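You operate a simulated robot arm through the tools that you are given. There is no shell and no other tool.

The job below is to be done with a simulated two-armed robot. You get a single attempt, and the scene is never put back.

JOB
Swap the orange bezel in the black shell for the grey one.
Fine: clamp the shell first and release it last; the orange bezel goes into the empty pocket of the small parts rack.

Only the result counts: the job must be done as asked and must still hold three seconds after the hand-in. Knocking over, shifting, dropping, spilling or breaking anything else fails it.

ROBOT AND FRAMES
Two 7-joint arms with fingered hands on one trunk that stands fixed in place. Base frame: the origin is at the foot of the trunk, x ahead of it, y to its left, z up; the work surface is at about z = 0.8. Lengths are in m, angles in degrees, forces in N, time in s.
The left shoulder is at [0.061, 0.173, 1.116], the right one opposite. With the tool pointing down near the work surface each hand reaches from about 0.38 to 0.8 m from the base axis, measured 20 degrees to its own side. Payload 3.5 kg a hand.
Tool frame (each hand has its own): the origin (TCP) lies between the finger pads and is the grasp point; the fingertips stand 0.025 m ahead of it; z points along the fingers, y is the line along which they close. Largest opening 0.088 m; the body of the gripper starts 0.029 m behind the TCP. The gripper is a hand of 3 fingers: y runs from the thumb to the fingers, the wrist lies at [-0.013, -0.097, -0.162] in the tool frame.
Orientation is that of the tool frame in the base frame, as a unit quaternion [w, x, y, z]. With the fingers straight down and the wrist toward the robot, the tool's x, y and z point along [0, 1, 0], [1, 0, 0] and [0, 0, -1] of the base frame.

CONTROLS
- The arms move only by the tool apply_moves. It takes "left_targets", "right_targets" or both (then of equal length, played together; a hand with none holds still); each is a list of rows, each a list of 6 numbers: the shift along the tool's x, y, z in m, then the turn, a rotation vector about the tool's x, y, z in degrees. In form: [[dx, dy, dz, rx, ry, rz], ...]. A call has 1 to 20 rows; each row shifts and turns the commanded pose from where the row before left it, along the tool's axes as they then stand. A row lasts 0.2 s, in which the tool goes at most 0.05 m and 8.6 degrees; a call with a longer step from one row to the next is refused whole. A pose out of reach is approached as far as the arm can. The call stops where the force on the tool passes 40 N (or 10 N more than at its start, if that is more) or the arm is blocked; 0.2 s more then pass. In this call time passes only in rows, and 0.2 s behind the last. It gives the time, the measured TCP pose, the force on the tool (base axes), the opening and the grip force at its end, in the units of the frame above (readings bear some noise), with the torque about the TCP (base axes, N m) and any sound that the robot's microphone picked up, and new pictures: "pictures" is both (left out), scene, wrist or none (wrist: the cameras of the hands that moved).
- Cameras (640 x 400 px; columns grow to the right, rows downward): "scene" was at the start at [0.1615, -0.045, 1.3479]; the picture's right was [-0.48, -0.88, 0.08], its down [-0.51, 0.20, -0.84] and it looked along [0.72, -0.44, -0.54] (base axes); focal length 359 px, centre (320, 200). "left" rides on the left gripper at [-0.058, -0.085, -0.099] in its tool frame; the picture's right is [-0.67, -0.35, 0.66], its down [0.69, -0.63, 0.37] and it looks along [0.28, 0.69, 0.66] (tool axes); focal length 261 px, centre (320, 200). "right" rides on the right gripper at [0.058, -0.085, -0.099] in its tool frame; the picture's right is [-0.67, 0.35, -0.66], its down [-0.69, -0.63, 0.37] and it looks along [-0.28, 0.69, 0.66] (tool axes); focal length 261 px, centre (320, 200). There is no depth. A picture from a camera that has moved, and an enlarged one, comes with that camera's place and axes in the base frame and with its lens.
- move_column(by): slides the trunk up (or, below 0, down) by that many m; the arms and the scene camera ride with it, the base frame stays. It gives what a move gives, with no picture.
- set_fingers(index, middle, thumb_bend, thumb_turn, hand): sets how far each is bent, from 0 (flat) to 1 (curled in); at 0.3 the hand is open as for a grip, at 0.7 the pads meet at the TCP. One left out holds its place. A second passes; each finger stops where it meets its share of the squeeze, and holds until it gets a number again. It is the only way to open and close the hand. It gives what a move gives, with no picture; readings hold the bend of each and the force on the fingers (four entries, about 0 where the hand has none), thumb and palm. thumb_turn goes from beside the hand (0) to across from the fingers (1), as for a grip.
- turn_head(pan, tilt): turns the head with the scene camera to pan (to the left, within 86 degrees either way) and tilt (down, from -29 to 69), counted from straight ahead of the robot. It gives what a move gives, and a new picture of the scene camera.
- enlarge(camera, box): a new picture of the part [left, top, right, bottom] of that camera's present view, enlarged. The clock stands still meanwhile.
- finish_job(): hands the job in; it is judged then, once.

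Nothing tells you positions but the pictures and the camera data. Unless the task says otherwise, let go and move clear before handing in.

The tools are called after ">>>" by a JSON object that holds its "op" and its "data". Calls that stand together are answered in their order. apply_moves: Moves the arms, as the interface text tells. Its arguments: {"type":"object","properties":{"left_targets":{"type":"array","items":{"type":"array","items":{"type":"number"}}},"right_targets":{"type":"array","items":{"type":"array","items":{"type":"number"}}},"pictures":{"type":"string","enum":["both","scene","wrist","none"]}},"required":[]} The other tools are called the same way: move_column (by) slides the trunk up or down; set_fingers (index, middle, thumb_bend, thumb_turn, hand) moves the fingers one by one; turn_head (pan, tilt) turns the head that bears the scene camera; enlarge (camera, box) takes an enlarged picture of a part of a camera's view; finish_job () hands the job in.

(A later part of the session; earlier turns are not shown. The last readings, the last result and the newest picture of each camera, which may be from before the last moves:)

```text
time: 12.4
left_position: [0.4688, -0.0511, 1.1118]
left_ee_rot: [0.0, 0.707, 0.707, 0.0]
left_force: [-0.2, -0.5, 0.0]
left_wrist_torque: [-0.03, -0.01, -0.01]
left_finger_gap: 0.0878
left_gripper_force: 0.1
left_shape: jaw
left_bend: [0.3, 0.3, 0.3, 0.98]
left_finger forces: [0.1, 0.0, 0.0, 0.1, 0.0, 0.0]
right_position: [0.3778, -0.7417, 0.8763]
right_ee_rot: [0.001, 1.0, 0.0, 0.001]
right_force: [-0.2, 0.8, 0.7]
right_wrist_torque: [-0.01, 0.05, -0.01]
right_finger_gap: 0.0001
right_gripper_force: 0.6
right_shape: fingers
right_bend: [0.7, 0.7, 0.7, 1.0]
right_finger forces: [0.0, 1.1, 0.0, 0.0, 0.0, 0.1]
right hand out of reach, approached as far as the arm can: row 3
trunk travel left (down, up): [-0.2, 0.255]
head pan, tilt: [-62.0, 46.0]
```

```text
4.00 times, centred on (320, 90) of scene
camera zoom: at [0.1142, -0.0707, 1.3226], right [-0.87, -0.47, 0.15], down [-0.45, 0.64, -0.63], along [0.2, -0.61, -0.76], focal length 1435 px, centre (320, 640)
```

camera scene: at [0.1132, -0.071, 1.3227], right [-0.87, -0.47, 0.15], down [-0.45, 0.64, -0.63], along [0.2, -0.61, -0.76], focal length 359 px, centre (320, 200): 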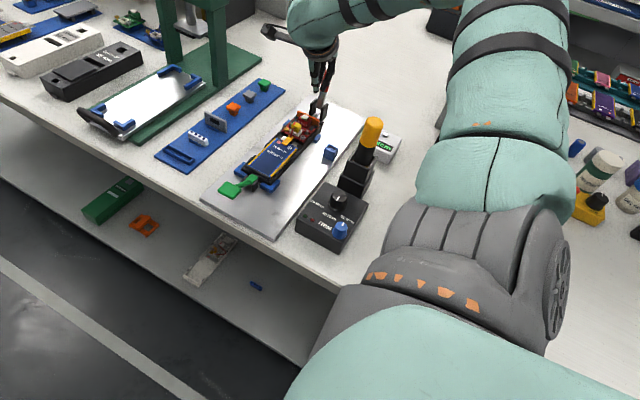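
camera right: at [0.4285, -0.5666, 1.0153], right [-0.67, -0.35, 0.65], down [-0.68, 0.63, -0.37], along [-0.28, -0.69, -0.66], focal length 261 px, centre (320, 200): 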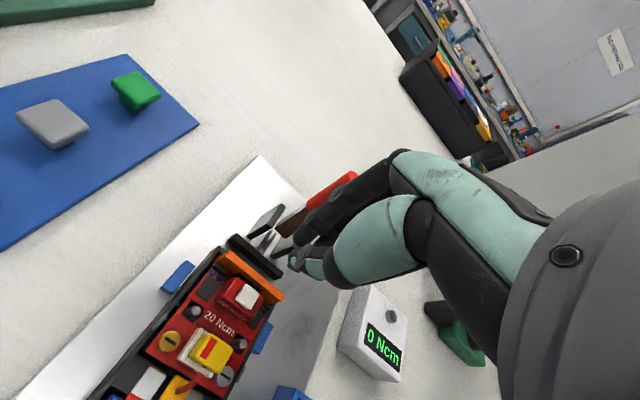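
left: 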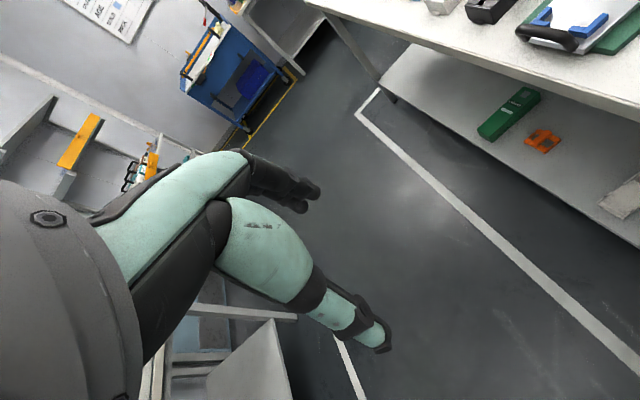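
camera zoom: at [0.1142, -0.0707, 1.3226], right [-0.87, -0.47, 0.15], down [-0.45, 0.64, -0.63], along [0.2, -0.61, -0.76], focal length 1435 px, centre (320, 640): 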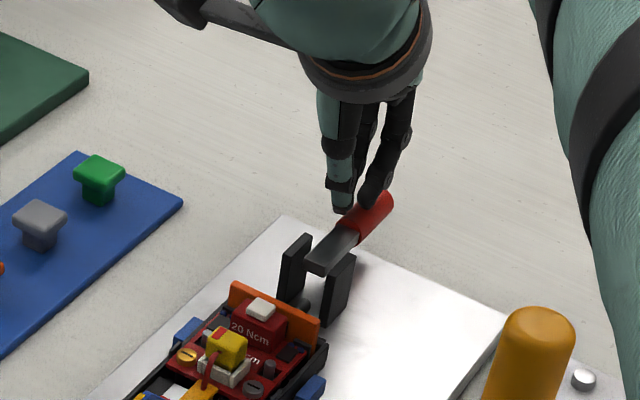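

The lever is almost horizontal but the hand is at the edge of its reach. I'll shift the contact slightly back toward the pivot and press down to find the end stop.

>>> {"op": "apply_moves", "data": {"right_targets": [[0, -0.008, 0.0, 0, 0, 0], [0, -0.002, 0.004, 0, 0, 0], [0, -0.001, 0.004, 0, 0, 0]], "pictures": "wrist"}}

>>> {"op": "enlarge", "data": {"camera": "scene", "box": [280, 40, 360, 140]}}

```text
time: 13.2
left_position: [0.4669, -0.0505, 1.1132]
left_ee_rot: [0.0, 0.707, 0.707, 0.0]
left_force: [0.1, -0.1, -0.5]
left_wrist_torque: [0.01, -0.02, 0.02]
left_finger_gap: 0.0874
left_gripper_force: 0.1
left_shape: jaw
left_bend: [0.3, 0.3, 0.3, 0.98]
left_finger forces: [0.0, 0.0, 0.0, 0.1, 0.0, 0.0]
right_position: [0.3777, -0.7297, 0.8709]
right_ee_rot: [0.003, 1.0, 0.0, 0.002]
right_force: [0.3, -4.8, 20.7]
right_wrist_torque: [-0.07, 0.11, 0.0]
right_finger_gap: 0.0
right_gripper_force: 10.2
right_shape: fingers
right_bend: [0.7, 0.73, 0.7, 1.0]
right_finger forces: [0.0, 16.0, 0.0, 0.0, 4.2, 0.1]
trunk travel left (down, up): [-0.2, 0.255]
head pan, tilt: [-62.0, 46.0]
camera right: at [0.4347, -0.6448, 0.9695], right [-0.67, -0.35, 0.65], down [-0.68, 0.63, -0.37], along [-0.28, -0.7, -0.66], focal length 261 px, centre (320, 200)
```

right: 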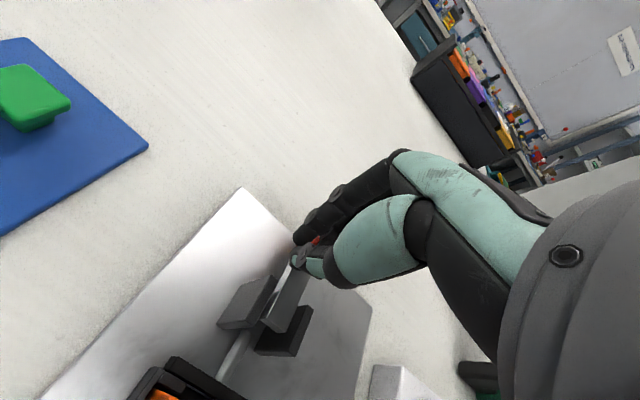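

```text
4.00 times, centred on (320, 90) of scene
camera zoom: at [0.1117, -0.0684, 1.3233], right [-0.87, -0.47, 0.15], down [-0.45, 0.63, -0.63], along [0.2, -0.62, -0.76], focal length 1435 px, centre (320, 640)
```

zoom: 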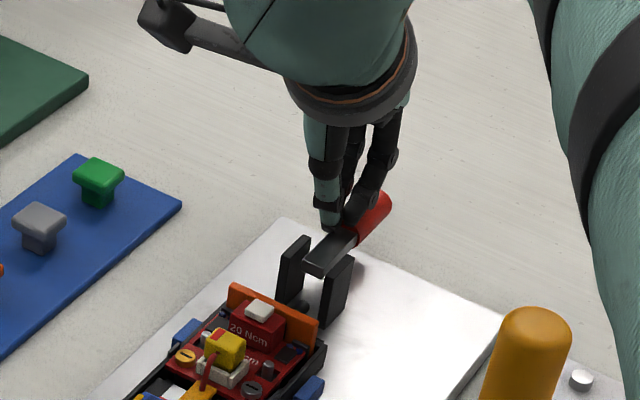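

The force has risen to about 20 N, so this is either the end stop or the finger is pressing close to the pivot. I'll back off upward and look at where the lever stays.

>>> {"op": "apply_moves", "data": {"right_targets": [[0, 0.0, -0.01, 0, 0, 0], [0, -0.01, -0.03, 0, 0, 0], [0, -0.045, -0.015, 0, 0, 0], [0, -0.045, -0.015, 0, 0, 0]], "pictures": "both"}}

>>> {"op": "enlarge", "data": {"camera": "scene", "box": [280, 60, 360, 140]}}

>>> {"op": "enlarge", "data": {"camera": "right", "box": [200, 150, 340, 290]}}

```text
time: 14.2
left_position: [0.4685, -0.0525, 1.112]
left_ee_rot: [0.001, 0.707, 0.707, 0.0]
left_force: [0.0, -0.2, 0.0]
left_wrist_torque: [-0.02, -0.02, -0.02]
left_finger_gap: 0.0879
left_gripper_force: 0.1
left_shape: jaw
left_bend: [0.3, 0.3, 0.3, 0.98]
left_finger forces: [0.1, 0.1, 0.0, 0.1, 0.1, 0.0]
right_position: [0.378, -0.6317, 0.9412]
right_ee_rot: [0.002, 1.0, 0.0, 0.001]
right_force: [0.0, -0.6, -0.7]
right_wrist_torque: [0.0, 0.0, -0.01]
right_finger_gap: 0.0003
right_gripper_force: 0.0
right_shape: fingers
right_bend: [0.7, 0.7, 0.7, 1.0]
right_finger forces: [0.0, 0.1, 0.0, 0.0, 0.0, 0.0]
trunk travel left (down, up): [-0.2, 0.255]
head pan, tilt: [-62.0, 46.0]
camera scene: at [0.1134, -0.07, 1.3228], right [-0.87, -0.47, 0.15], down [-0.45, 0.63, -0.63], along [0.2, -0.61, -0.76], focal length 359 px, centre (320, 200)
camera right: at [0.4348, -0.5465, 1.0382], right [-0.67, -0.35, 0.66], down [-0.68, 0.63, -0.37], along [-0.28, -0.7, -0.66], focal length 261 px, centre (320, 200)
```

scene: 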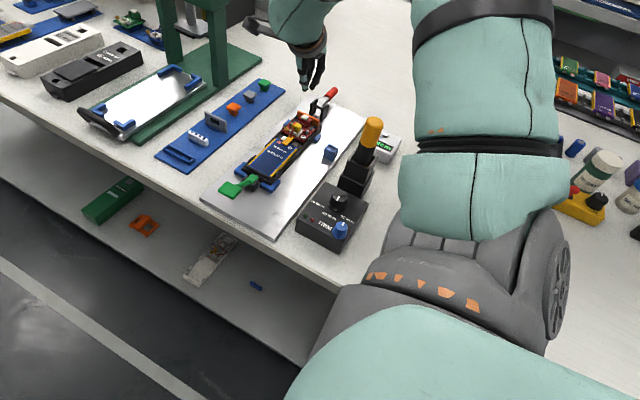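
right: 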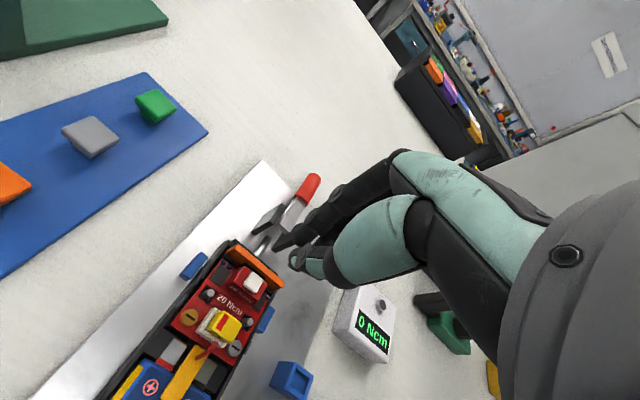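

```text
5.00 times, centred on (320, 100) of scene
camera zoom: at [0.1134, -0.07, 1.3228], right [-0.87, -0.47, 0.15], down [-0.45, 0.63, -0.63], along [0.2, -0.61, -0.76], focal length 1794 px, centre (320, 700)
```

zoom: 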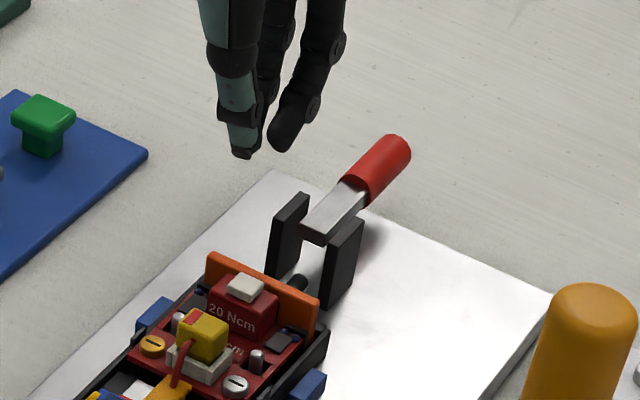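

```text
2.86 times, centred on (270, 220) of right
camera zoom: at [0.4348, -0.5465, 1.0382], right [-0.67, -0.35, 0.66], down [-0.68, 0.63, -0.37], along [-0.28, -0.7, -0.66], focal length 745 px, centre (463, 143)
```

zoom: 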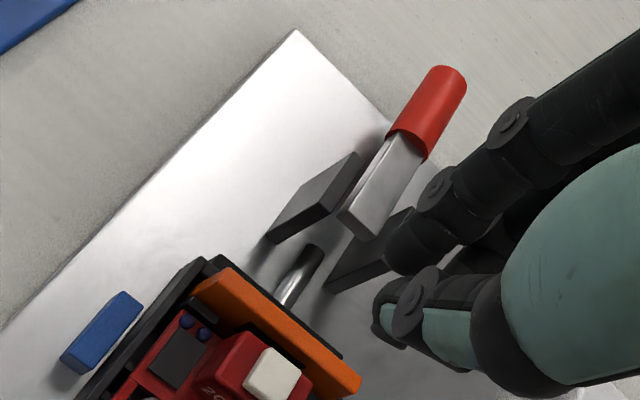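

The lever now lies horizontal, pointing away, and stays there. The plunger moved about 10 mm forward against the shell and the shell didn't shift, so the clamp is closed. Next I'll inspect the bezel closely to plan the grip.

>>> {"op": "enlarge", "data": {"camera": "right", "box": [220, 220, 300, 300]}}

>>> {"op": "enlarge", "data": {"camera": "scene", "box": [285, 95, 335, 135]}}

```text
5.00 times, centred on (260, 260) of right
camera zoom: at [0.4348, -0.5465, 1.0382], right [-0.67, -0.35, 0.66], down [-0.68, 0.63, -0.37], along [-0.28, -0.7, -0.66], focal length 1303 px, centre (620, -100)
```

zoom: 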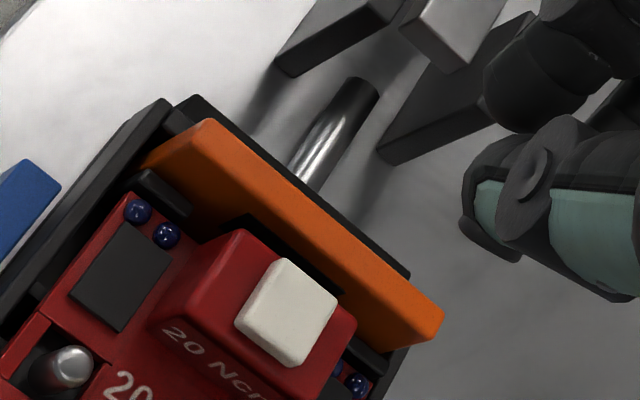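

```text
10.00 times, centred on (310, 115) of scene
camera zoom: at [0.1134, -0.07, 1.3228], right [-0.87, -0.47, 0.15], down [-0.45, 0.63, -0.63], along [0.2, -0.61, -0.76], focal length 3588 px, centre (420, 1050)
```

zoom: 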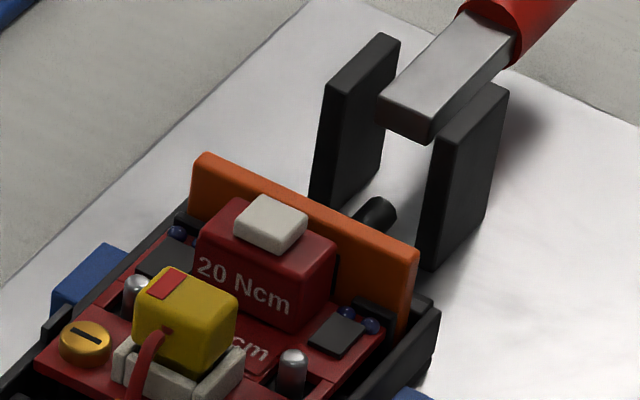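

Triangulation gives bezel top z ≈ 0.8475, end wall z ≈ 0.8245, and small clips in front of the bezel ends at z ≈ 0.836. The red block blocks the middle on the near side, so the thumb has to go beside the block, near the low-x end. I'll look at the fingertip shape before gripping.

>>> {"op": "enlarge", "data": {"camera": "right", "box": [270, 160, 400, 300]}}

>>> {"op": "enlarge", "data": {"camera": "scene", "box": [275, 30, 345, 100]}}

```text
2.86 times, centred on (335, 230) of right
camera zoom: at [0.4348, -0.5465, 1.0382], right [-0.67, -0.35, 0.66], down [-0.68, 0.63, -0.37], along [-0.28, -0.7, -0.66], focal length 745 px, centre (277, 114)
```

zoom: 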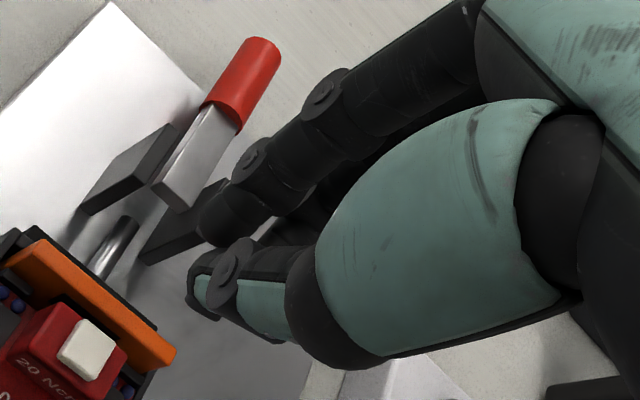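

```text
5.71 times, centred on (310, 65) of scene
camera zoom: at [0.1134, -0.07, 1.3228], right [-0.87, -0.47, 0.15], down [-0.45, 0.63, -0.63], along [0.2, -0.61, -0.76], focal length 2050 px, centre (377, 971)
```

zoom: 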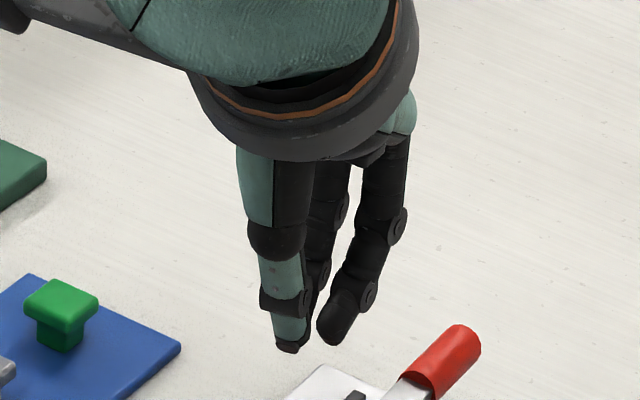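

The fingertips curve toward each other and the thumb tip is narrow (about 12 mm), so it should fit beside the red block. I'll open to a moderate gap and move over the low-x end of the bezel.

>>> {"op": "set_fingers", "data": {"hand": "right", "index": 0.53, "middle": 0.53, "thumb_bend": 0.53}}

>>> {"op": "apply_moves", "data": {"right_targets": [[-0.014, 0.006, 0.0, 0, 0, 0], [-0.013, 0.006, 0.02, 0, 0, 0]], "pictures": "both"}}

>>> {"op": "enlarge", "data": {"camera": "right", "box": [230, 180, 370, 300]}}

>>> {"op": "enlarge", "data": {"camera": "scene", "box": [275, 40, 355, 140]}}

```text
time: 15.2
left_position: [0.4669, -0.0522, 1.111]
left_ee_rot: [0.0, 0.707, 0.707, 0.0]
left_force: [0.1, 0.0, -0.2]
left_wrist_torque: [0.02, 0.0, 0.0]
left_finger_gap: 0.0877
left_gripper_force: 0.1
left_shape: jaw
left_bend: [0.3, 0.3, 0.3, 0.98]
left_finger forces: [0.0, 0.0, 0.0, 0.0, 0.1, 0.0]
right_position: [0.3783, -0.6336, 0.9389]
right_ee_rot: [0.001, 1.0, 0.001, 0.001]
right_force: [0.1, 0.4, 1.8]
right_wrist_torque: [-0.01, -0.02, 0.01]
right_finger_gap: 0.0344
right_gripper_force: 0.1
right_shape: fingers
right_bend: [0.53, 0.53, 0.53, 1.0]
right_finger forces: [0.0, 0.0, 0.0, 0.0, 0.0, 0.0]
trunk travel left (down, up): [-0.2, 0.255]
head pan, tilt: [-62.0, 46.0]
```

```text
time: 15.8
left_position: [0.4682, -0.0531, 1.1109]
left_ee_rot: [0.001, 0.707, 0.707, 0.0]
left_force: [0.4, -0.2, -0.1]
left_wrist_torque: [-0.03, -0.01, 0.03]
left_finger_gap: 0.0875
left_gripper_force: 0.1
left_shape: jaw
left_bend: [0.3, 0.3, 0.3, 0.98]
left_finger forces: [0.0, 0.0, 0.0, 0.0, 0.0, 0.0]
right_position: [0.35, -0.6455, 0.9179]
right_ee_rot: [0.0, 1.0, 0.001, 0.0]
right_force: [-0.2, 0.5, -0.1]
right_wrist_torque: [0.02, -0.03, 0.0]
right_finger_gap: 0.0345
right_gripper_force: 0.0
right_shape: fingers
right_bend: [0.53, 0.53, 0.53, 1.0]
right_finger forces: [0.1, 0.1, 0.0, 0.0, 0.0, 0.0]
trunk travel left (down, up): [-0.2, 0.255]
head pan, tilt: [-62.0, 46.0]
camera scene: at [0.1137, -0.0722, 1.3226], right [-0.87, -0.47, 0.15], down [-0.45, 0.64, -0.63], along [0.2, -0.61, -0.77], focal length 359 px, centre (320, 200)
camera right: at [0.4083, -0.5604, 1.0158], right [-0.67, -0.35, 0.66], down [-0.69, 0.63, -0.37], along [-0.28, -0.7, -0.66], focal length 261 px, centre (320, 200)
```

scene: 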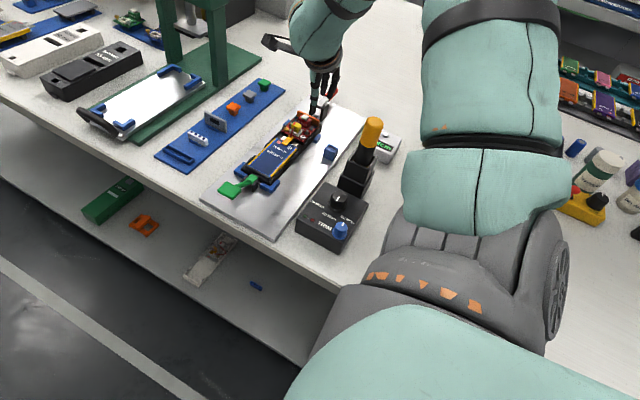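
right: 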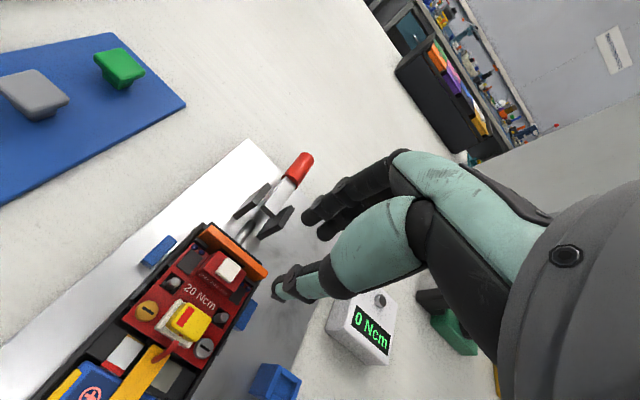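

```text
3.33 times, centred on (300, 240) of right
camera zoom: at [0.4083, -0.5604, 1.0158], right [-0.67, -0.35, 0.66], down [-0.69, 0.63, -0.37], along [-0.28, -0.7, -0.66], focal length 869 px, centre (387, 67)
```

zoom: 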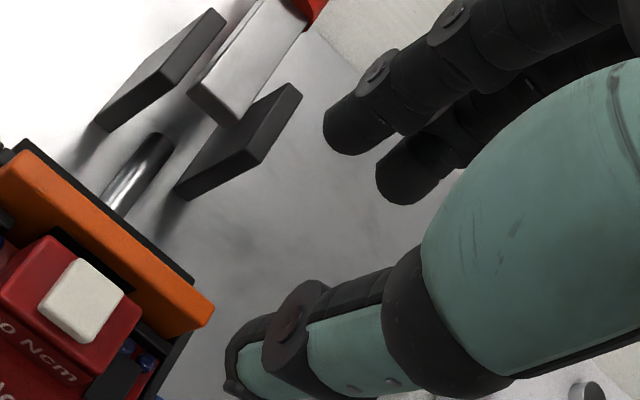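

```text
4.00 times, centred on (315, 90) of scene
camera zoom: at [0.1137, -0.0722, 1.3226], right [-0.87, -0.47, 0.15], down [-0.45, 0.64, -0.63], along [0.2, -0.61, -0.77], focal length 1435 px, centre (340, 640)
```

zoom: 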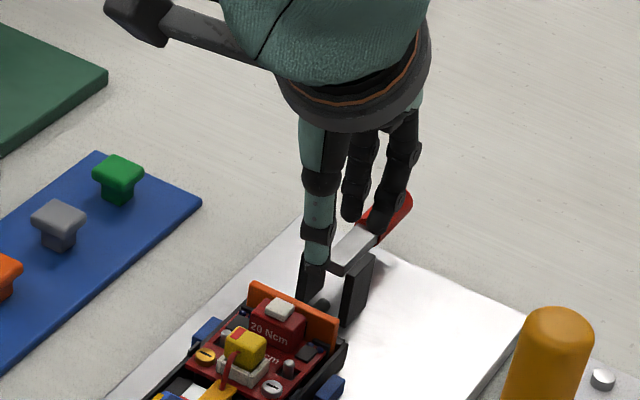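

The gap is 34 mm and straddles the bezel plane. I'll shift 3 mm further toward low x to clear the red block, and descend partway.

>>> {"op": "apply_moves", "data": {"right_targets": [[-0.002, -0.001, 0.015, 0, 0, 0], [-0.001, 0, 0.017, 0, 0, 0]], "pictures": "none"}}

>>> {"op": "enlarge", "data": {"camera": "right", "box": [220, 190, 340, 310]}}

>>> {"op": "enlarge", "data": {"camera": "scene", "box": [285, 80, 345, 140]}}

```text
time: 16.4
left_position: [0.4682, -0.0524, 1.1114]
left_ee_rot: [0.0, 0.707, 0.707, 0.0]
left_force: [0.6, 0.0, 0.1]
left_wrist_torque: [0.02, 0.02, -0.06]
left_finger_gap: 0.0877
left_gripper_force: 0.1
left_shape: jaw
left_bend: [0.3, 0.3, 0.3, 0.98]
left_finger forces: [0.0, 0.0, 0.1, 0.0, 0.0, 0.0]
right_position: [0.3475, -0.6454, 0.8855]
right_ee_rot: [0.001, 1.0, 0.0, 0.001]
right_force: [-0.3, 0.0, -0.4]
right_wrist_torque: [0.0, 0.0, 0.02]
right_finger_gap: 0.0343
right_gripper_force: 0.0
right_shape: fingers
right_bend: [0.53, 0.53, 0.53, 1.0]
right_finger forces: [0.0, 0.0, 0.1, 0.1, 0.0, 0.0]
trunk travel left (down, up): [-0.2, 0.255]
head pan, tilt: [-62.0, 46.0]
```

```text
3.33 times, centred on (280, 250) of right
camera zoom: at [0.4044, -0.5591, 0.9833], right [-0.67, -0.35, 0.66], down [-0.69, 0.63, -0.37], along [-0.28, -0.7, -0.66], focal length 869 px, centre (453, 33)
```

zoom: 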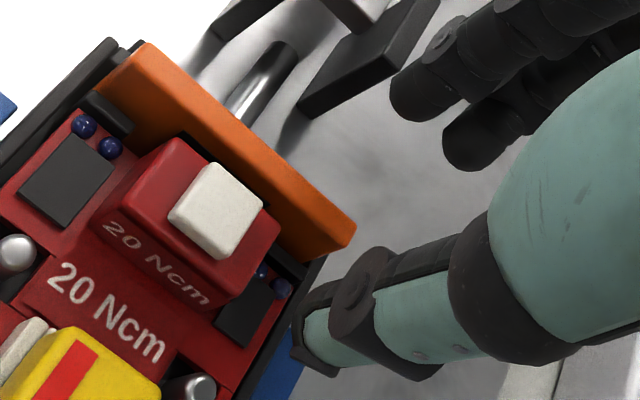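

```text
6.67 times, centred on (315, 110) of scene
camera zoom: at [0.1137, -0.0721, 1.3226], right [-0.87, -0.47, 0.15], down [-0.45, 0.64, -0.63], along [0.2, -0.61, -0.77], focal length 2392 px, centre (353, 800)
```

zoom: 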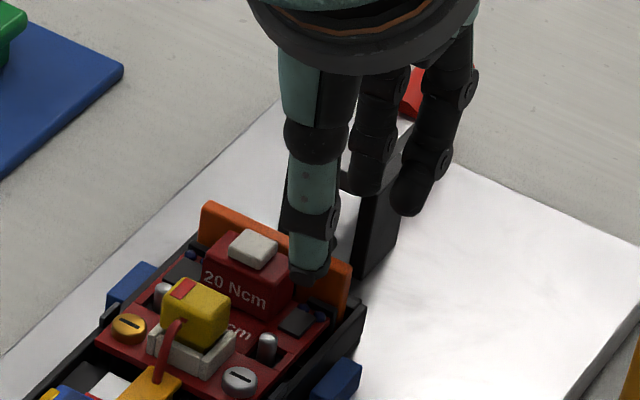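

The thumb is just in front of the bezel's low-x end and clear of the red block, with the fingers behind. I'll lower until the tips are about 9 mm below the bezel's top edge.

>>> {"op": "apply_moves", "data": {"right_targets": [[0.001, 0, 0.008, 0, 0, 0], [0, 0, 0.007, 0, 0, 0], [0, 0, 0.006, 0, 0, 0]], "pictures": "none"}}

>>> {"op": "enlarge", "data": {"camera": "right", "box": [230, 200, 340, 310]}}

>>> {"op": "enlarge", "data": {"camera": "scene", "box": [285, 85, 345, 140]}}

```text
time: 17.2
left_position: [0.4675, -0.0532, 1.1116]
left_ee_rot: [0.0, 0.707, 0.707, 0.0]
left_force: [-0.8, 0.2, -1.0]
left_wrist_torque: [0.0, 0.01, 0.03]
left_finger_gap: 0.0874
left_gripper_force: 0.2
left_shape: jaw
left_bend: [0.3, 0.3, 0.3, 0.98]
left_finger forces: [0.0, 0.0, 0.0, 0.0, 0.0, 0.0]
right_position: [0.3487, -0.6437, 0.8659]
right_ee_rot: [0.001, 1.0, 0.0, 0.0]
right_force: [-0.4, 0.9, 0.2]
right_wrist_torque: [0.0, -0.01, 0.02]
right_finger_gap: 0.0344
right_gripper_force: 0.1
right_shape: fingers
right_bend: [0.53, 0.53, 0.53, 1.0]
right_finger forces: [0.0, 0.1, 0.0, 0.0, 0.1, 0.0]
trunk travel left (down, up): [-0.2, 0.255]
head pan, tilt: [-62.0, 46.0]
```

```text
3.64 times, centred on (285, 255) of right
camera zoom: at [0.4063, -0.5581, 0.9638], right [-0.67, -0.35, 0.66], down [-0.69, 0.63, -0.37], along [-0.28, -0.7, -0.66], focal length 948 px, centre (447, 0)
```

zoom: 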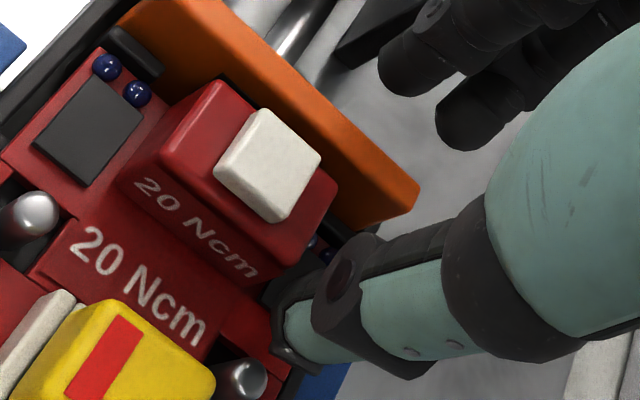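

```text
7.27 times, centred on (315, 112) of scene
camera zoom: at [0.1135, -0.0714, 1.3227], right [-0.87, -0.47, 0.15], down [-0.45, 0.64, -0.63], along [0.2, -0.61, -0.76], focal length 2610 px, centre (356, 836)
```

zoom: 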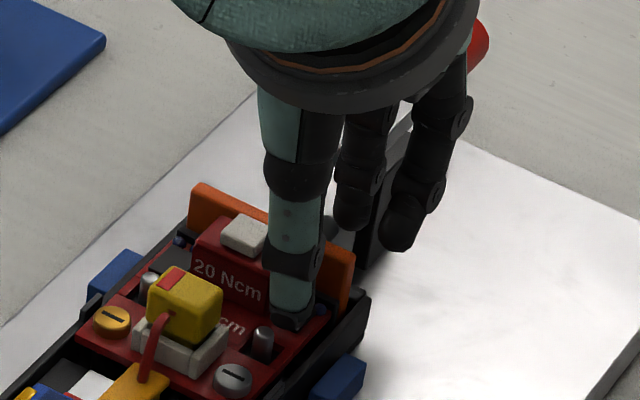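

The thumb tip is level with the top 8 mm of the bezel and nothing is touching. I'll shift 2.5 mm toward the middle so that all three fingers bear on the plate, then close gently.

>>> {"op": "apply_moves", "data": {"right_targets": [[0.0025, 0, 0.001, 0, 0, 0]], "pictures": "none"}}

>>> {"op": "set_fingers", "data": {"hand": "right", "index": 0.62, "middle": 0.62, "thumb_bend": 0.62}}

>>> {"op": "enlarge", "data": {"camera": "right", "box": [230, 200, 340, 310]}}

>>> {"op": "enlarge", "data": {"camera": "scene", "box": [285, 85, 345, 140]}}

```text
time: 17.6
left_position: [0.4671, -0.0532, 1.1123]
left_ee_rot: [0.0, 0.707, 0.708, 0.0]
left_force: [0.6, -0.6, 0.1]
left_wrist_torque: [-0.04, -0.02, 0.03]
left_finger_gap: 0.0875
left_gripper_force: 0.0
left_shape: jaw
left_bend: [0.3, 0.3, 0.3, 0.98]
left_finger forces: [0.0, 0.0, 0.0, 0.0, 0.0, 0.1]
right_position: [0.3526, -0.643, 0.8656]
right_ee_rot: [0.0, 1.0, -0.001, 0.001]
right_force: [-0.6, 0.7, 0.1]
right_wrist_torque: [-0.02, -0.02, 0.02]
right_finger_gap: 0.0344
right_gripper_force: 0.9
right_shape: fingers
right_bend: [0.53, 0.53, 0.53, 1.0]
right_finger forces: [0.0, 0.1, 0.0, 0.0, 0.3, 0.0]
trunk travel left (down, up): [-0.2, 0.255]
head pan, tilt: [-62.0, 46.0]
```

```text
time: 18.6
left_position: [0.4676, -0.0521, 1.1127]
left_ee_rot: [0.0, 0.707, 0.707, 0.0]
left_force: [0.0, 0.5, 0.3]
left_wrist_torque: [0.02, -0.02, 0.0]
left_finger_gap: 0.0874
left_gripper_force: 0.0
left_shape: jaw
left_bend: [0.3, 0.3, 0.3, 0.98]
left_finger forces: [0.0, 0.0, 0.1, 0.0, 0.0, 0.1]
right_position: [0.3514, -0.642, 0.8639]
right_ee_rot: [0.001, 1.0, 0.0, 0.001]
right_force: [-0.2, 0.9, -0.9]
right_wrist_torque: [0.02, 0.0, 0.04]
right_finger_gap: 0.0166
right_gripper_force: 0.5
right_shape: fingers
right_bend: [0.62, 0.62, 0.61, 1.0]
right_finger forces: [0.0, 0.1, 0.0, 0.0, 0.7, 0.0]
trunk travel left (down, up): [-0.2, 0.255]
head pan, tilt: [-62.0, 46.0]
```

```text
3.64 times, centred on (285, 255) of right
camera zoom: at [0.4087, -0.5578, 0.9628], right [-0.67, -0.35, 0.65], down [-0.69, 0.63, -0.37], along [-0.28, -0.7, -0.66], focal length 948 px, centre (447, 0)
```

zoom: 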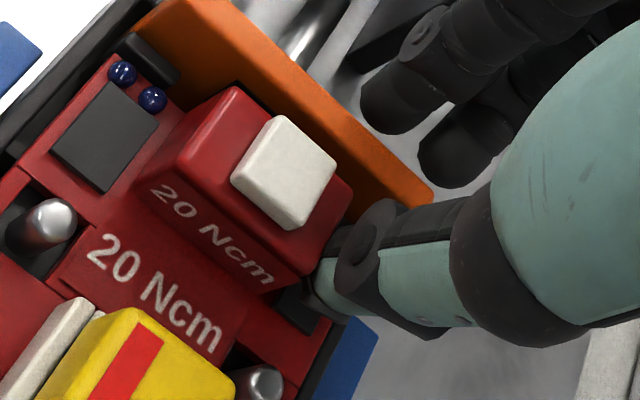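

```text
7.27 times, centred on (315, 112) of scene
camera zoom: at [0.1134, -0.0713, 1.3227], right [-0.87, -0.47, 0.15], down [-0.45, 0.64, -0.63], along [0.2, -0.61, -0.76], focal length 2610 px, centre (356, 836)
```

zoom: 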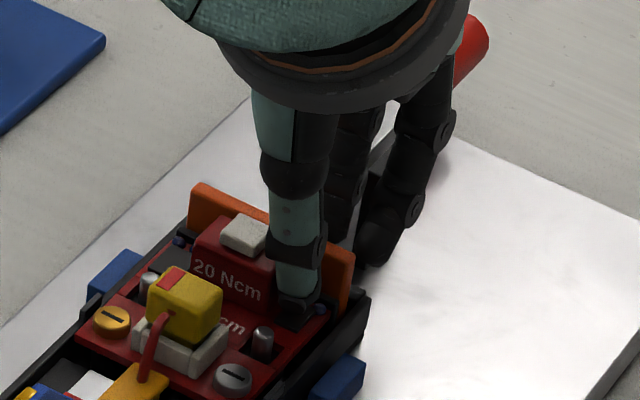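

The thumb feels slight contact, probably with the side of the red block. I'll shift back 1.5 mm and continue closing.

>>> {"op": "apply_moves", "data": {"right_targets": [[-0.0018, 0, 0, 0, 0, 0]], "pictures": "none"}}

>>> {"op": "set_fingers", "data": {"hand": "right", "index": 0.67, "middle": 0.67, "thumb_bend": 0.66}}

>>> {"op": "enlarge", "data": {"camera": "right", "box": [230, 200, 340, 310]}}

>>> {"op": "enlarge", "data": {"camera": "scene", "box": [285, 85, 345, 140]}}

```text
time: 19.0
left_position: [0.4678, -0.052, 1.1121]
left_ee_rot: [0.0, 0.706, 0.708, 0.0]
left_force: [-0.7, 0.0, 0.0]
left_wrist_torque: [0.0, 0.0, 0.01]
left_finger_gap: 0.0879
left_gripper_force: 0.0
left_shape: jaw
left_bend: [0.3, 0.3, 0.3, 0.98]
left_finger forces: [0.0, 0.1, 0.1, 0.0, 0.0, 0.0]
right_position: [0.3508, -0.6433, 0.8644]
right_ee_rot: [0.001, 1.0, 0.0, 0.001]
right_force: [-0.4, 0.2, -0.8]
right_wrist_torque: [-0.03, -0.01, 0.0]
right_finger_gap: 0.0158
right_gripper_force: 0.1
right_shape: fingers
right_bend: [0.62, 0.62, 0.62, 1.0]
right_finger forces: [0.1, 0.0, 0.0, 0.0, 0.1, 0.0]
trunk travel left (down, up): [-0.2, 0.255]
head pan, tilt: [-62.0, 46.0]
```

```text
time: 20.0
left_position: [0.4678, -0.0521, 1.112]
left_ee_rot: [0.0, 0.707, 0.707, 0.0]
left_force: [-0.7, 0.9, 0.0]
left_wrist_torque: [0.01, -0.03, 0.0]
left_finger_gap: 0.0877
left_gripper_force: 0.0
left_shape: jaw
left_bend: [0.3, 0.3, 0.3, 0.98]
left_finger forces: [0.0, 0.0, 0.0, 0.0, 0.0, 0.0]
right_position: [0.3509, -0.6423, 0.8627]
right_ee_rot: [0.001, 1.0, 0.001, 0.001]
right_force: [0.0, 0.0, -0.2]
right_wrist_torque: [0.01, 0.03, 0.02]
right_finger_gap: 0.0065
right_gripper_force: 0.1
right_shape: fingers
right_bend: [0.67, 0.67, 0.66, 1.0]
right_finger forces: [0.1, 0.1, 0.0, 0.1, 0.0, 0.1]
trunk travel left (down, up): [-0.2, 0.255]
head pan, tilt: [-62.0, 46.0]
```

```text
3.64 times, centred on (285, 255) of right
camera zoom: at [0.4075, -0.5581, 0.9627], right [-0.67, -0.35, 0.65], down [-0.69, 0.63, -0.37], along [-0.28, -0.7, -0.66], focal length 948 px, centre (447, 0)
```

zoom: 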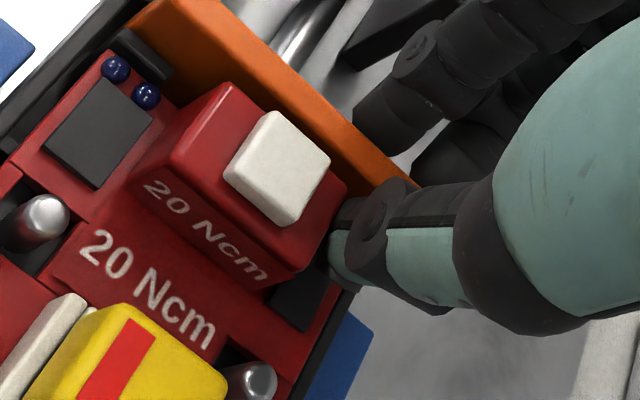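

```text
7.27 times, centred on (315, 112) of scene
camera zoom: at [0.1135, -0.0714, 1.3227], right [-0.87, -0.47, 0.15], down [-0.45, 0.64, -0.63], along [0.2, -0.61, -0.76], focal length 2610 px, centre (356, 836)
```

zoom: 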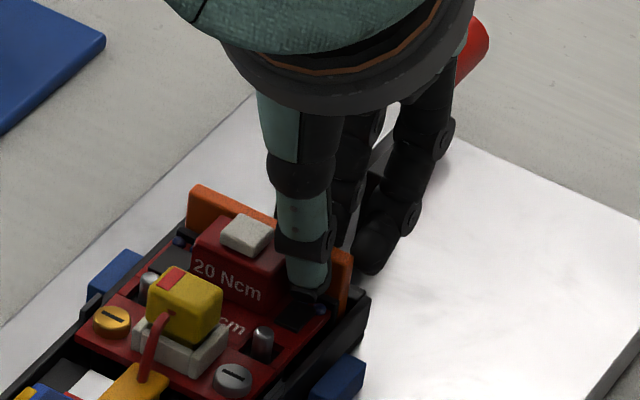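

Still no contact with the nominal gap at 6.5 mm, because the tips are a bit further apart than the pads. I'll keep closing gradually.

>>> {"op": "set_fingers", "data": {"hand": "right", "index": 0.71, "middle": 0.71, "thumb_bend": 0.7}}

>>> {"op": "enlarge", "data": {"camera": "right", "box": [230, 200, 340, 310]}}

>>> {"op": "enlarge", "data": {"camera": "scene", "box": [285, 85, 345, 140]}}

```text
time: 21.0
left_position: [0.4692, -0.0524, 1.1119]
left_ee_rot: [0.0, 0.707, 0.707, 0.001]
left_force: [-0.4, 0.3, -0.6]
left_wrist_torque: [0.01, 0.0, 0.0]
left_finger_gap: 0.0878
left_gripper_force: 0.0
left_shape: jaw
left_bend: [0.3, 0.3, 0.3, 0.98]
left_finger forces: [0.0, 0.0, 0.0, 0.0, 0.0, 0.0]
right_position: [0.3504, -0.6425, 0.8638]
right_ee_rot: [0.002, 1.0, 0.0, 0.0]
right_force: [-0.1, 0.3, -0.8]
right_wrist_torque: [0.0, -0.02, 0.0]
right_finger_gap: 0.0016
right_gripper_force: 3.1
right_shape: fingers
right_bend: [0.71, 0.69, 0.67, 1.0]
right_finger forces: [1.5, 1.0, 0.0, 0.0, 2.5, 0.0]
trunk travel left (down, up): [-0.2, 0.255]
head pan, tilt: [-62.0, 46.0]
```

```text
3.64 times, centred on (285, 255) of right
camera zoom: at [0.4076, -0.5581, 0.9627], right [-0.67, -0.35, 0.65], down [-0.69, 0.63, -0.37], along [-0.28, -0.7, -0.66], focal length 948 px, centre (447, 0)
```

zoom: 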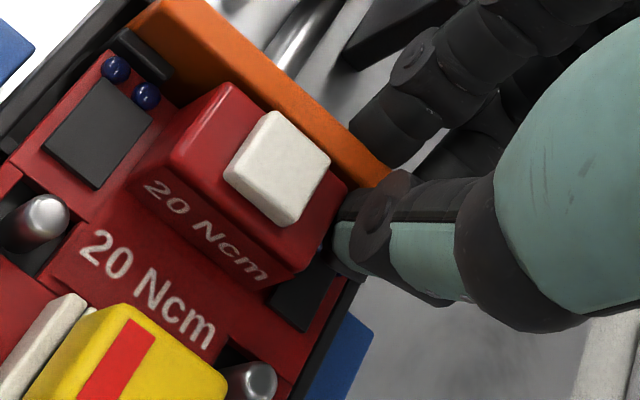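

```text
7.27 times, centred on (315, 112) of scene
camera zoom: at [0.1135, -0.0714, 1.3227], right [-0.87, -0.47, 0.15], down [-0.45, 0.64, -0.63], along [0.2, -0.61, -0.76], focal length 2610 px, centre (356, 836)
```

zoom: 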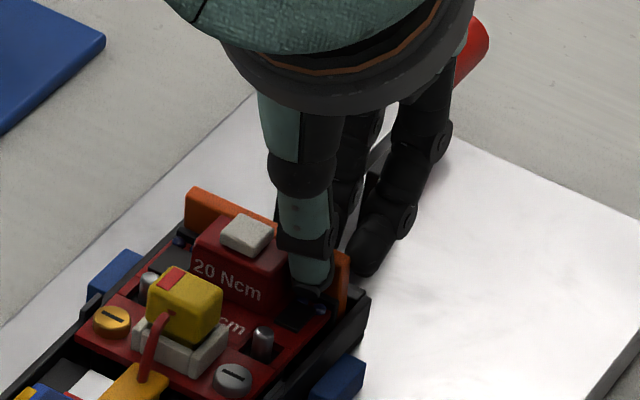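

All three fingers now bear on the plate, with index and middle balancing the thumb. I'll tighten the grip.

>>> {"op": "set_fingers", "data": {"hand": "right", "index": 0.82, "middle": 0.8, "thumb_bend": 0.78}}

>>> {"op": "enlarge", "data": {"camera": "right", "box": [230, 200, 340, 310]}}

>>> {"op": "enlarge", "data": {"camera": "scene", "box": [285, 85, 345, 140]}}

```text
time: 22.0
left_position: [0.4676, -0.0534, 1.1112]
left_ee_rot: [0.0, 0.707, 0.707, 0.0]
left_force: [0.2, -1.1, 0.2]
left_wrist_torque: [-0.01, -0.01, 0.0]
left_finger_gap: 0.0877
left_gripper_force: 0.0
left_shape: jaw
left_bend: [0.3, 0.3, 0.3, 0.98]
left_finger forces: [0.0, 0.0, 0.0, 0.0, 0.1, 0.1]
right_position: [0.3507, -0.6429, 0.864]
right_ee_rot: [0.001, 1.0, 0.0, 0.001]
right_force: [-2.3, -4.4, -0.2]
right_wrist_torque: [0.0, 0.08, -0.09]
right_finger_gap: 0.0013
right_gripper_force: 12.5
right_shape: fingers
right_bend: [0.8, 0.8, 0.69, 1.0]
right_finger forces: [14.3, 0.0, 0.1, 0.1, 11.1, 0.0]
trunk travel left (down, up): [-0.2, 0.255]
head pan, tilt: [-62.0, 46.0]
```

```text
3.64 times, centred on (285, 255) of right
camera zoom: at [0.4073, -0.5586, 0.9625], right [-0.67, -0.35, 0.65], down [-0.69, 0.63, -0.37], along [-0.28, -0.7, -0.66], focal length 948 px, centre (447, 0)
```

zoom: 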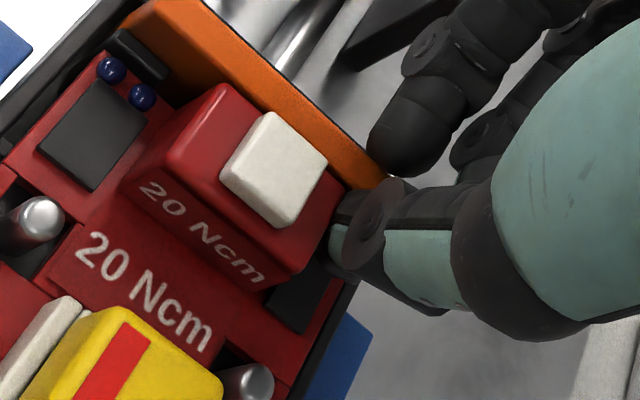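

```text
7.27 times, centred on (315, 112) of scene
camera zoom: at [0.1133, -0.0721, 1.3227], right [-0.87, -0.47, 0.15], down [-0.45, 0.64, -0.63], along [0.2, -0.61, -0.76], focal length 2610 px, centre (356, 836)
```

zoom: 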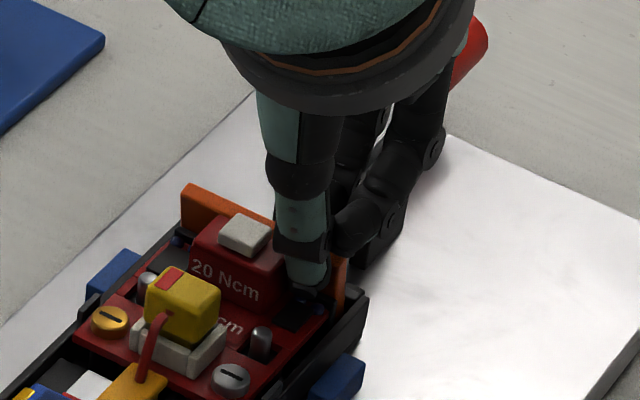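

The index and middle fingers curled over the top edge under full squeeze, so the grip is too high. I'll reopen a little, go about 4 mm lower (just above the clip) and close with moderate force instead.

>>> {"op": "set_fingers", "data": {"hand": "right", "index": 0.62, "middle": 0.62, "thumb_bend": 0.64}}

>>> {"op": "apply_moves", "data": {"right_targets": [[0, 0, 0.002, 0, 0, 0], [0, 0, 0.002, 0, 0, 0]], "pictures": "none"}}

>>> {"op": "enlarge", "data": {"camera": "right", "box": [230, 200, 340, 310]}}

>>> {"op": "enlarge", "data": {"camera": "scene", "box": [285, 85, 345, 140]}}

```text
time: 22.6
left_position: [0.4652, -0.0496, 1.1138]
left_ee_rot: [0.003, 0.707, 0.707, -0.001]
left_force: [0.3, 0.0, -0.2]
left_wrist_torque: [-0.01, -0.01, 0.0]
left_finger_gap: 0.0875
left_gripper_force: 0.2
left_shape: jaw
left_bend: [0.3, 0.3, 0.3, 0.98]
left_finger forces: [0.0, 0.0, 0.0, 0.0, 0.0, 0.0]
right_position: [0.3518, -0.6423, 0.8688]
right_ee_rot: [0.006, 1.0, 0.002, 0.004]
right_force: [-2.3, 0.3, 27.7]
right_wrist_torque: [-0.24, 0.01, -0.02]
right_finger_gap: 0.0059
right_gripper_force: 13.7
right_shape: fingers
right_bend: [0.68, 0.72, 0.64, 1.0]
right_finger forces: [18.3, 10.0, 0.1, 0.0, 0.1, 0.0]
trunk travel left (down, up): [-0.2, 0.255]
head pan, tilt: [-62.0, 46.0]
stopped (right hand): the force on the tool passed its limit at 42 N (the readings are from after the stop); the commanded pose is now the measured one
```

```text
time: 23.1
left_position: [0.4642, -0.0487, 1.1145]
left_ee_rot: [0.002, 0.707, 0.707, -0.001]
left_force: [-0.1, -0.2, -0.3]
left_wrist_torque: [-0.02, -0.02, -0.03]
left_finger_gap: 0.0876
left_gripper_force: 0.1
left_shape: jaw
left_bend: [0.3, 0.3, 0.3, 0.98]
left_finger forces: [0.0, 0.0, 0.1, 0.0, 0.0, 0.0]
right_position: [0.3533, -0.6429, 0.8682]
right_ee_rot: [0.009, 1.0, 0.002, 0.004]
right_force: [-4.9, 1.1, 32.2]
right_wrist_torque: [-0.16, 0.1, -0.03]
right_finger_gap: 0.0055
right_gripper_force: 16.0
right_shape: fingers
right_bend: [0.68, 0.72, 0.64, 1.0]
right_finger forces: [20.9, 10.3, 0.0, 0.0, 0.6, 0.1]
trunk travel left (down, up): [-0.2, 0.255]
head pan, tilt: [-62.0, 46.0]
stopped in row 2 (right hand): the force on the tool passed its limit at 43 N (the readings are from after the stop); the commanded pose is now the measured one
```

```text
3.64 times, centred on (285, 255) of right
camera zoom: at [0.4079, -0.5562, 0.9667], right [-0.67, -0.34, 0.66], down [-0.69, 0.62, -0.38], along [-0.28, -0.71, -0.65], focal length 948 px, centre (447, 0)
```

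zoom: 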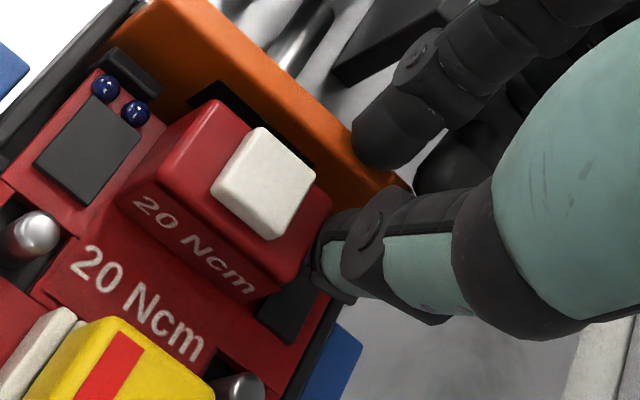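

```text
7.27 times, centred on (315, 112) of scene
camera zoom: at [0.1099, -0.067, 1.3233], right [-0.87, -0.47, 0.15], down [-0.45, 0.63, -0.63], along [0.2, -0.62, -0.76], focal length 2610 px, centre (356, 836)
```

zoom: 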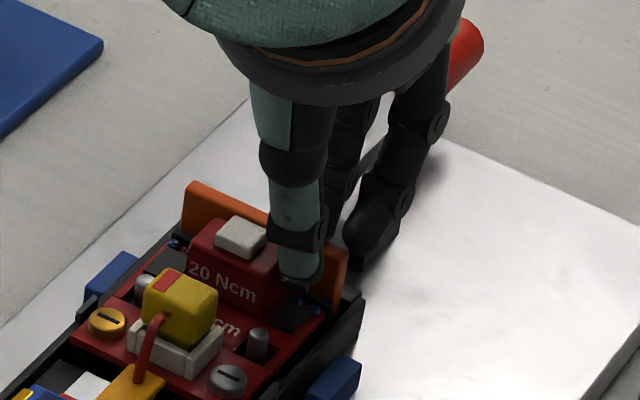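

Uncurling put the index and middle tips onto the bezel's top edge, and the hand is now pressing down with about 30 N. I'll lift straight up to relieve it before doing anything else.

>>> {"op": "apply_moves", "data": {"right_targets": [[0, 0, -0.004, 0, 0, 0], [0, 0, -0.006, 0, 0, 0], [0, 0, -0.01, 0, 0, 0]], "pictures": "none"}}

>>> {"op": "enlarge", "data": {"camera": "right", "box": [230, 200, 340, 310]}}

>>> {"op": "enlarge", "data": {"camera": "scene", "box": [285, 85, 345, 140]}}

```text
time: 23.9
left_position: [0.4678, -0.0512, 1.113]
left_ee_rot: [0.001, 0.707, 0.708, -0.001]
left_force: [0.2, -1.1, -0.7]
left_wrist_torque: [-0.01, 0.01, 0.03]
left_finger_gap: 0.0876
left_gripper_force: 0.0
left_shape: jaw
left_bend: [0.3, 0.3, 0.3, 0.98]
left_finger forces: [0.1, 0.1, 0.0, 0.0, 0.1, 0.0]
right_position: [0.3533, -0.6441, 0.8846]
right_ee_rot: [0.005, 1.0, 0.003, 0.002]
right_force: [-0.4, -0.5, 0.1]
right_wrist_torque: [-0.04, 0.0, 0.0]
right_finger_gap: 0.0135
right_gripper_force: 0.0
right_shape: fingers
right_bend: [0.62, 0.62, 0.64, 1.0]
right_finger forces: [0.1, 0.0, 0.0, 0.1, 0.0, 0.0]
trunk travel left (down, up): [-0.2, 0.255]
head pan, tilt: [-62.0, 46.0]
```

```text
3.64 times, centred on (285, 255) of right
camera zoom: at [0.4098, -0.5576, 0.9835], right [-0.67, -0.35, 0.66], down [-0.69, 0.62, -0.38], along [-0.28, -0.7, -0.66], focal length 948 px, centre (447, 0)
```

zoom: 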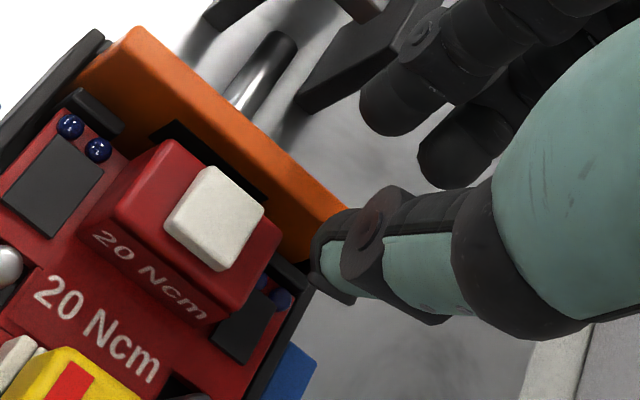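

```text
7.27 times, centred on (315, 112) of scene
camera zoom: at [0.1128, -0.0703, 1.3227], right [-0.87, -0.47, 0.15], down [-0.45, 0.63, -0.63], along [0.2, -0.61, -0.76], focal length 2610 px, centre (356, 836)
```

zoom: 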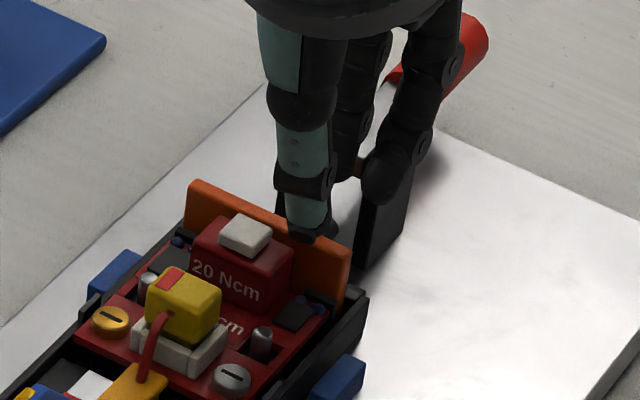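

Freed: the bezel and shell look undisturbed. I'll straighten the tiny tilt, reopen with the middle finger kept back, and set the hand slightly higher in clear air. Then I'll try a thumb-and-index pinch a bit lower than before.

>>> {"op": "apply_moves", "data": {"right_targets": [[-0.0028, -0.001, -0.012, 0.57, -0.23, 0.34]], "pictures": "none"}}

```text
time: 24.3
left_position: [0.4684, -0.0518, 1.1128]
left_ee_rot: [0.0, 0.707, 0.707, 0.0]
left_force: [-1.0, 0.7, -0.1]
left_wrist_torque: [0.0, 0.0, 0.01]
left_finger_gap: 0.0874
left_gripper_force: 0.0
left_shape: jaw
left_bend: [0.3, 0.3, 0.3, 0.98]
left_finger forces: [0.0, 0.0, 0.1, 0.0, 0.0, 0.1]
right_position: [0.3508, -0.6434, 0.8975]
right_ee_rot: [0.001, 1.0, -0.002, 0.001]
right_force: [0.0, -0.6, 0.0]
right_wrist_torque: [0.02, 0.02, 0.0]
right_finger_gap: 0.0133
right_gripper_force: 0.0
right_shape: fingers
right_bend: [0.62, 0.62, 0.64, 1.0]
right_finger forces: [0.0, 0.0, 0.1, 0.1, 0.1, 0.1]
trunk travel left (down, up): [-0.2, 0.255]
head pan, tilt: [-62.0, 46.0]
```

>>> {"op": "set_fingers", "data": {"hand": "right", "index": 0.57, "middle": 0.5, "thumb_bend": 0.57}}

>>> {"op": "enlarge", "data": {"camera": "right", "box": [230, 180, 350, 310]}}

>>> {"op": "enlarge", "data": {"camera": "scene", "box": [285, 75, 345, 140]}}

```text
time: 25.3
left_position: [0.4683, -0.0534, 1.112]
left_ee_rot: [0.0, 0.707, 0.707, 0.0]
left_force: [0.6, -0.3, -0.2]
left_wrist_torque: [0.0, 0.01, -0.01]
left_finger_gap: 0.0877
left_gripper_force: 0.1
left_shape: jaw
left_bend: [0.3, 0.3, 0.3, 0.98]
left_finger forces: [0.0, 0.0, 0.0, 0.0, 0.1, 0.0]
right_position: [0.3519, -0.6443, 0.8965]
right_ee_rot: [0.0, 1.0, -0.001, 0.001]
right_force: [-0.4, -0.8, -0.4]
right_wrist_torque: [0.0, 0.01, 0.01]
right_finger_gap: 0.0277
right_gripper_force: 0.2
right_shape: fingers
right_bend: [0.56, 0.5, 0.56, 1.0]
right_finger forces: [0.1, 0.1, 0.0, 0.0, 0.0, 0.0]
trunk travel left (down, up): [-0.2, 0.255]
head pan, tilt: [-62.0, 46.0]
```

```text
3.08 times, centred on (290, 245) of right
camera zoom: at [0.4087, -0.5591, 0.9952], right [-0.67, -0.35, 0.65], down [-0.68, 0.63, -0.37], along [-0.29, -0.69, -0.66], focal length 802 px, centre (412, 62)
```

zoom: 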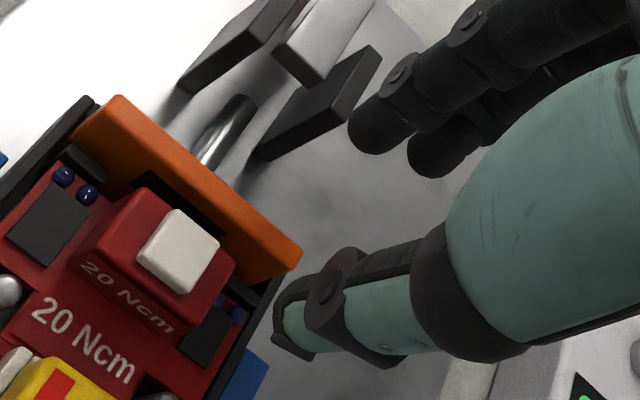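

```text
6.15 times, centred on (315, 108) of scene
camera zoom: at [0.1135, -0.0714, 1.3227], right [-0.87, -0.47, 0.15], down [-0.45, 0.64, -0.63], along [0.2, -0.61, -0.76], focal length 2208 px, centre (351, 769)
```

zoom: 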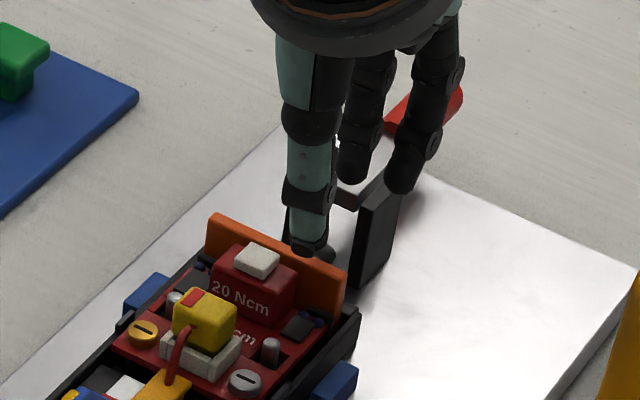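

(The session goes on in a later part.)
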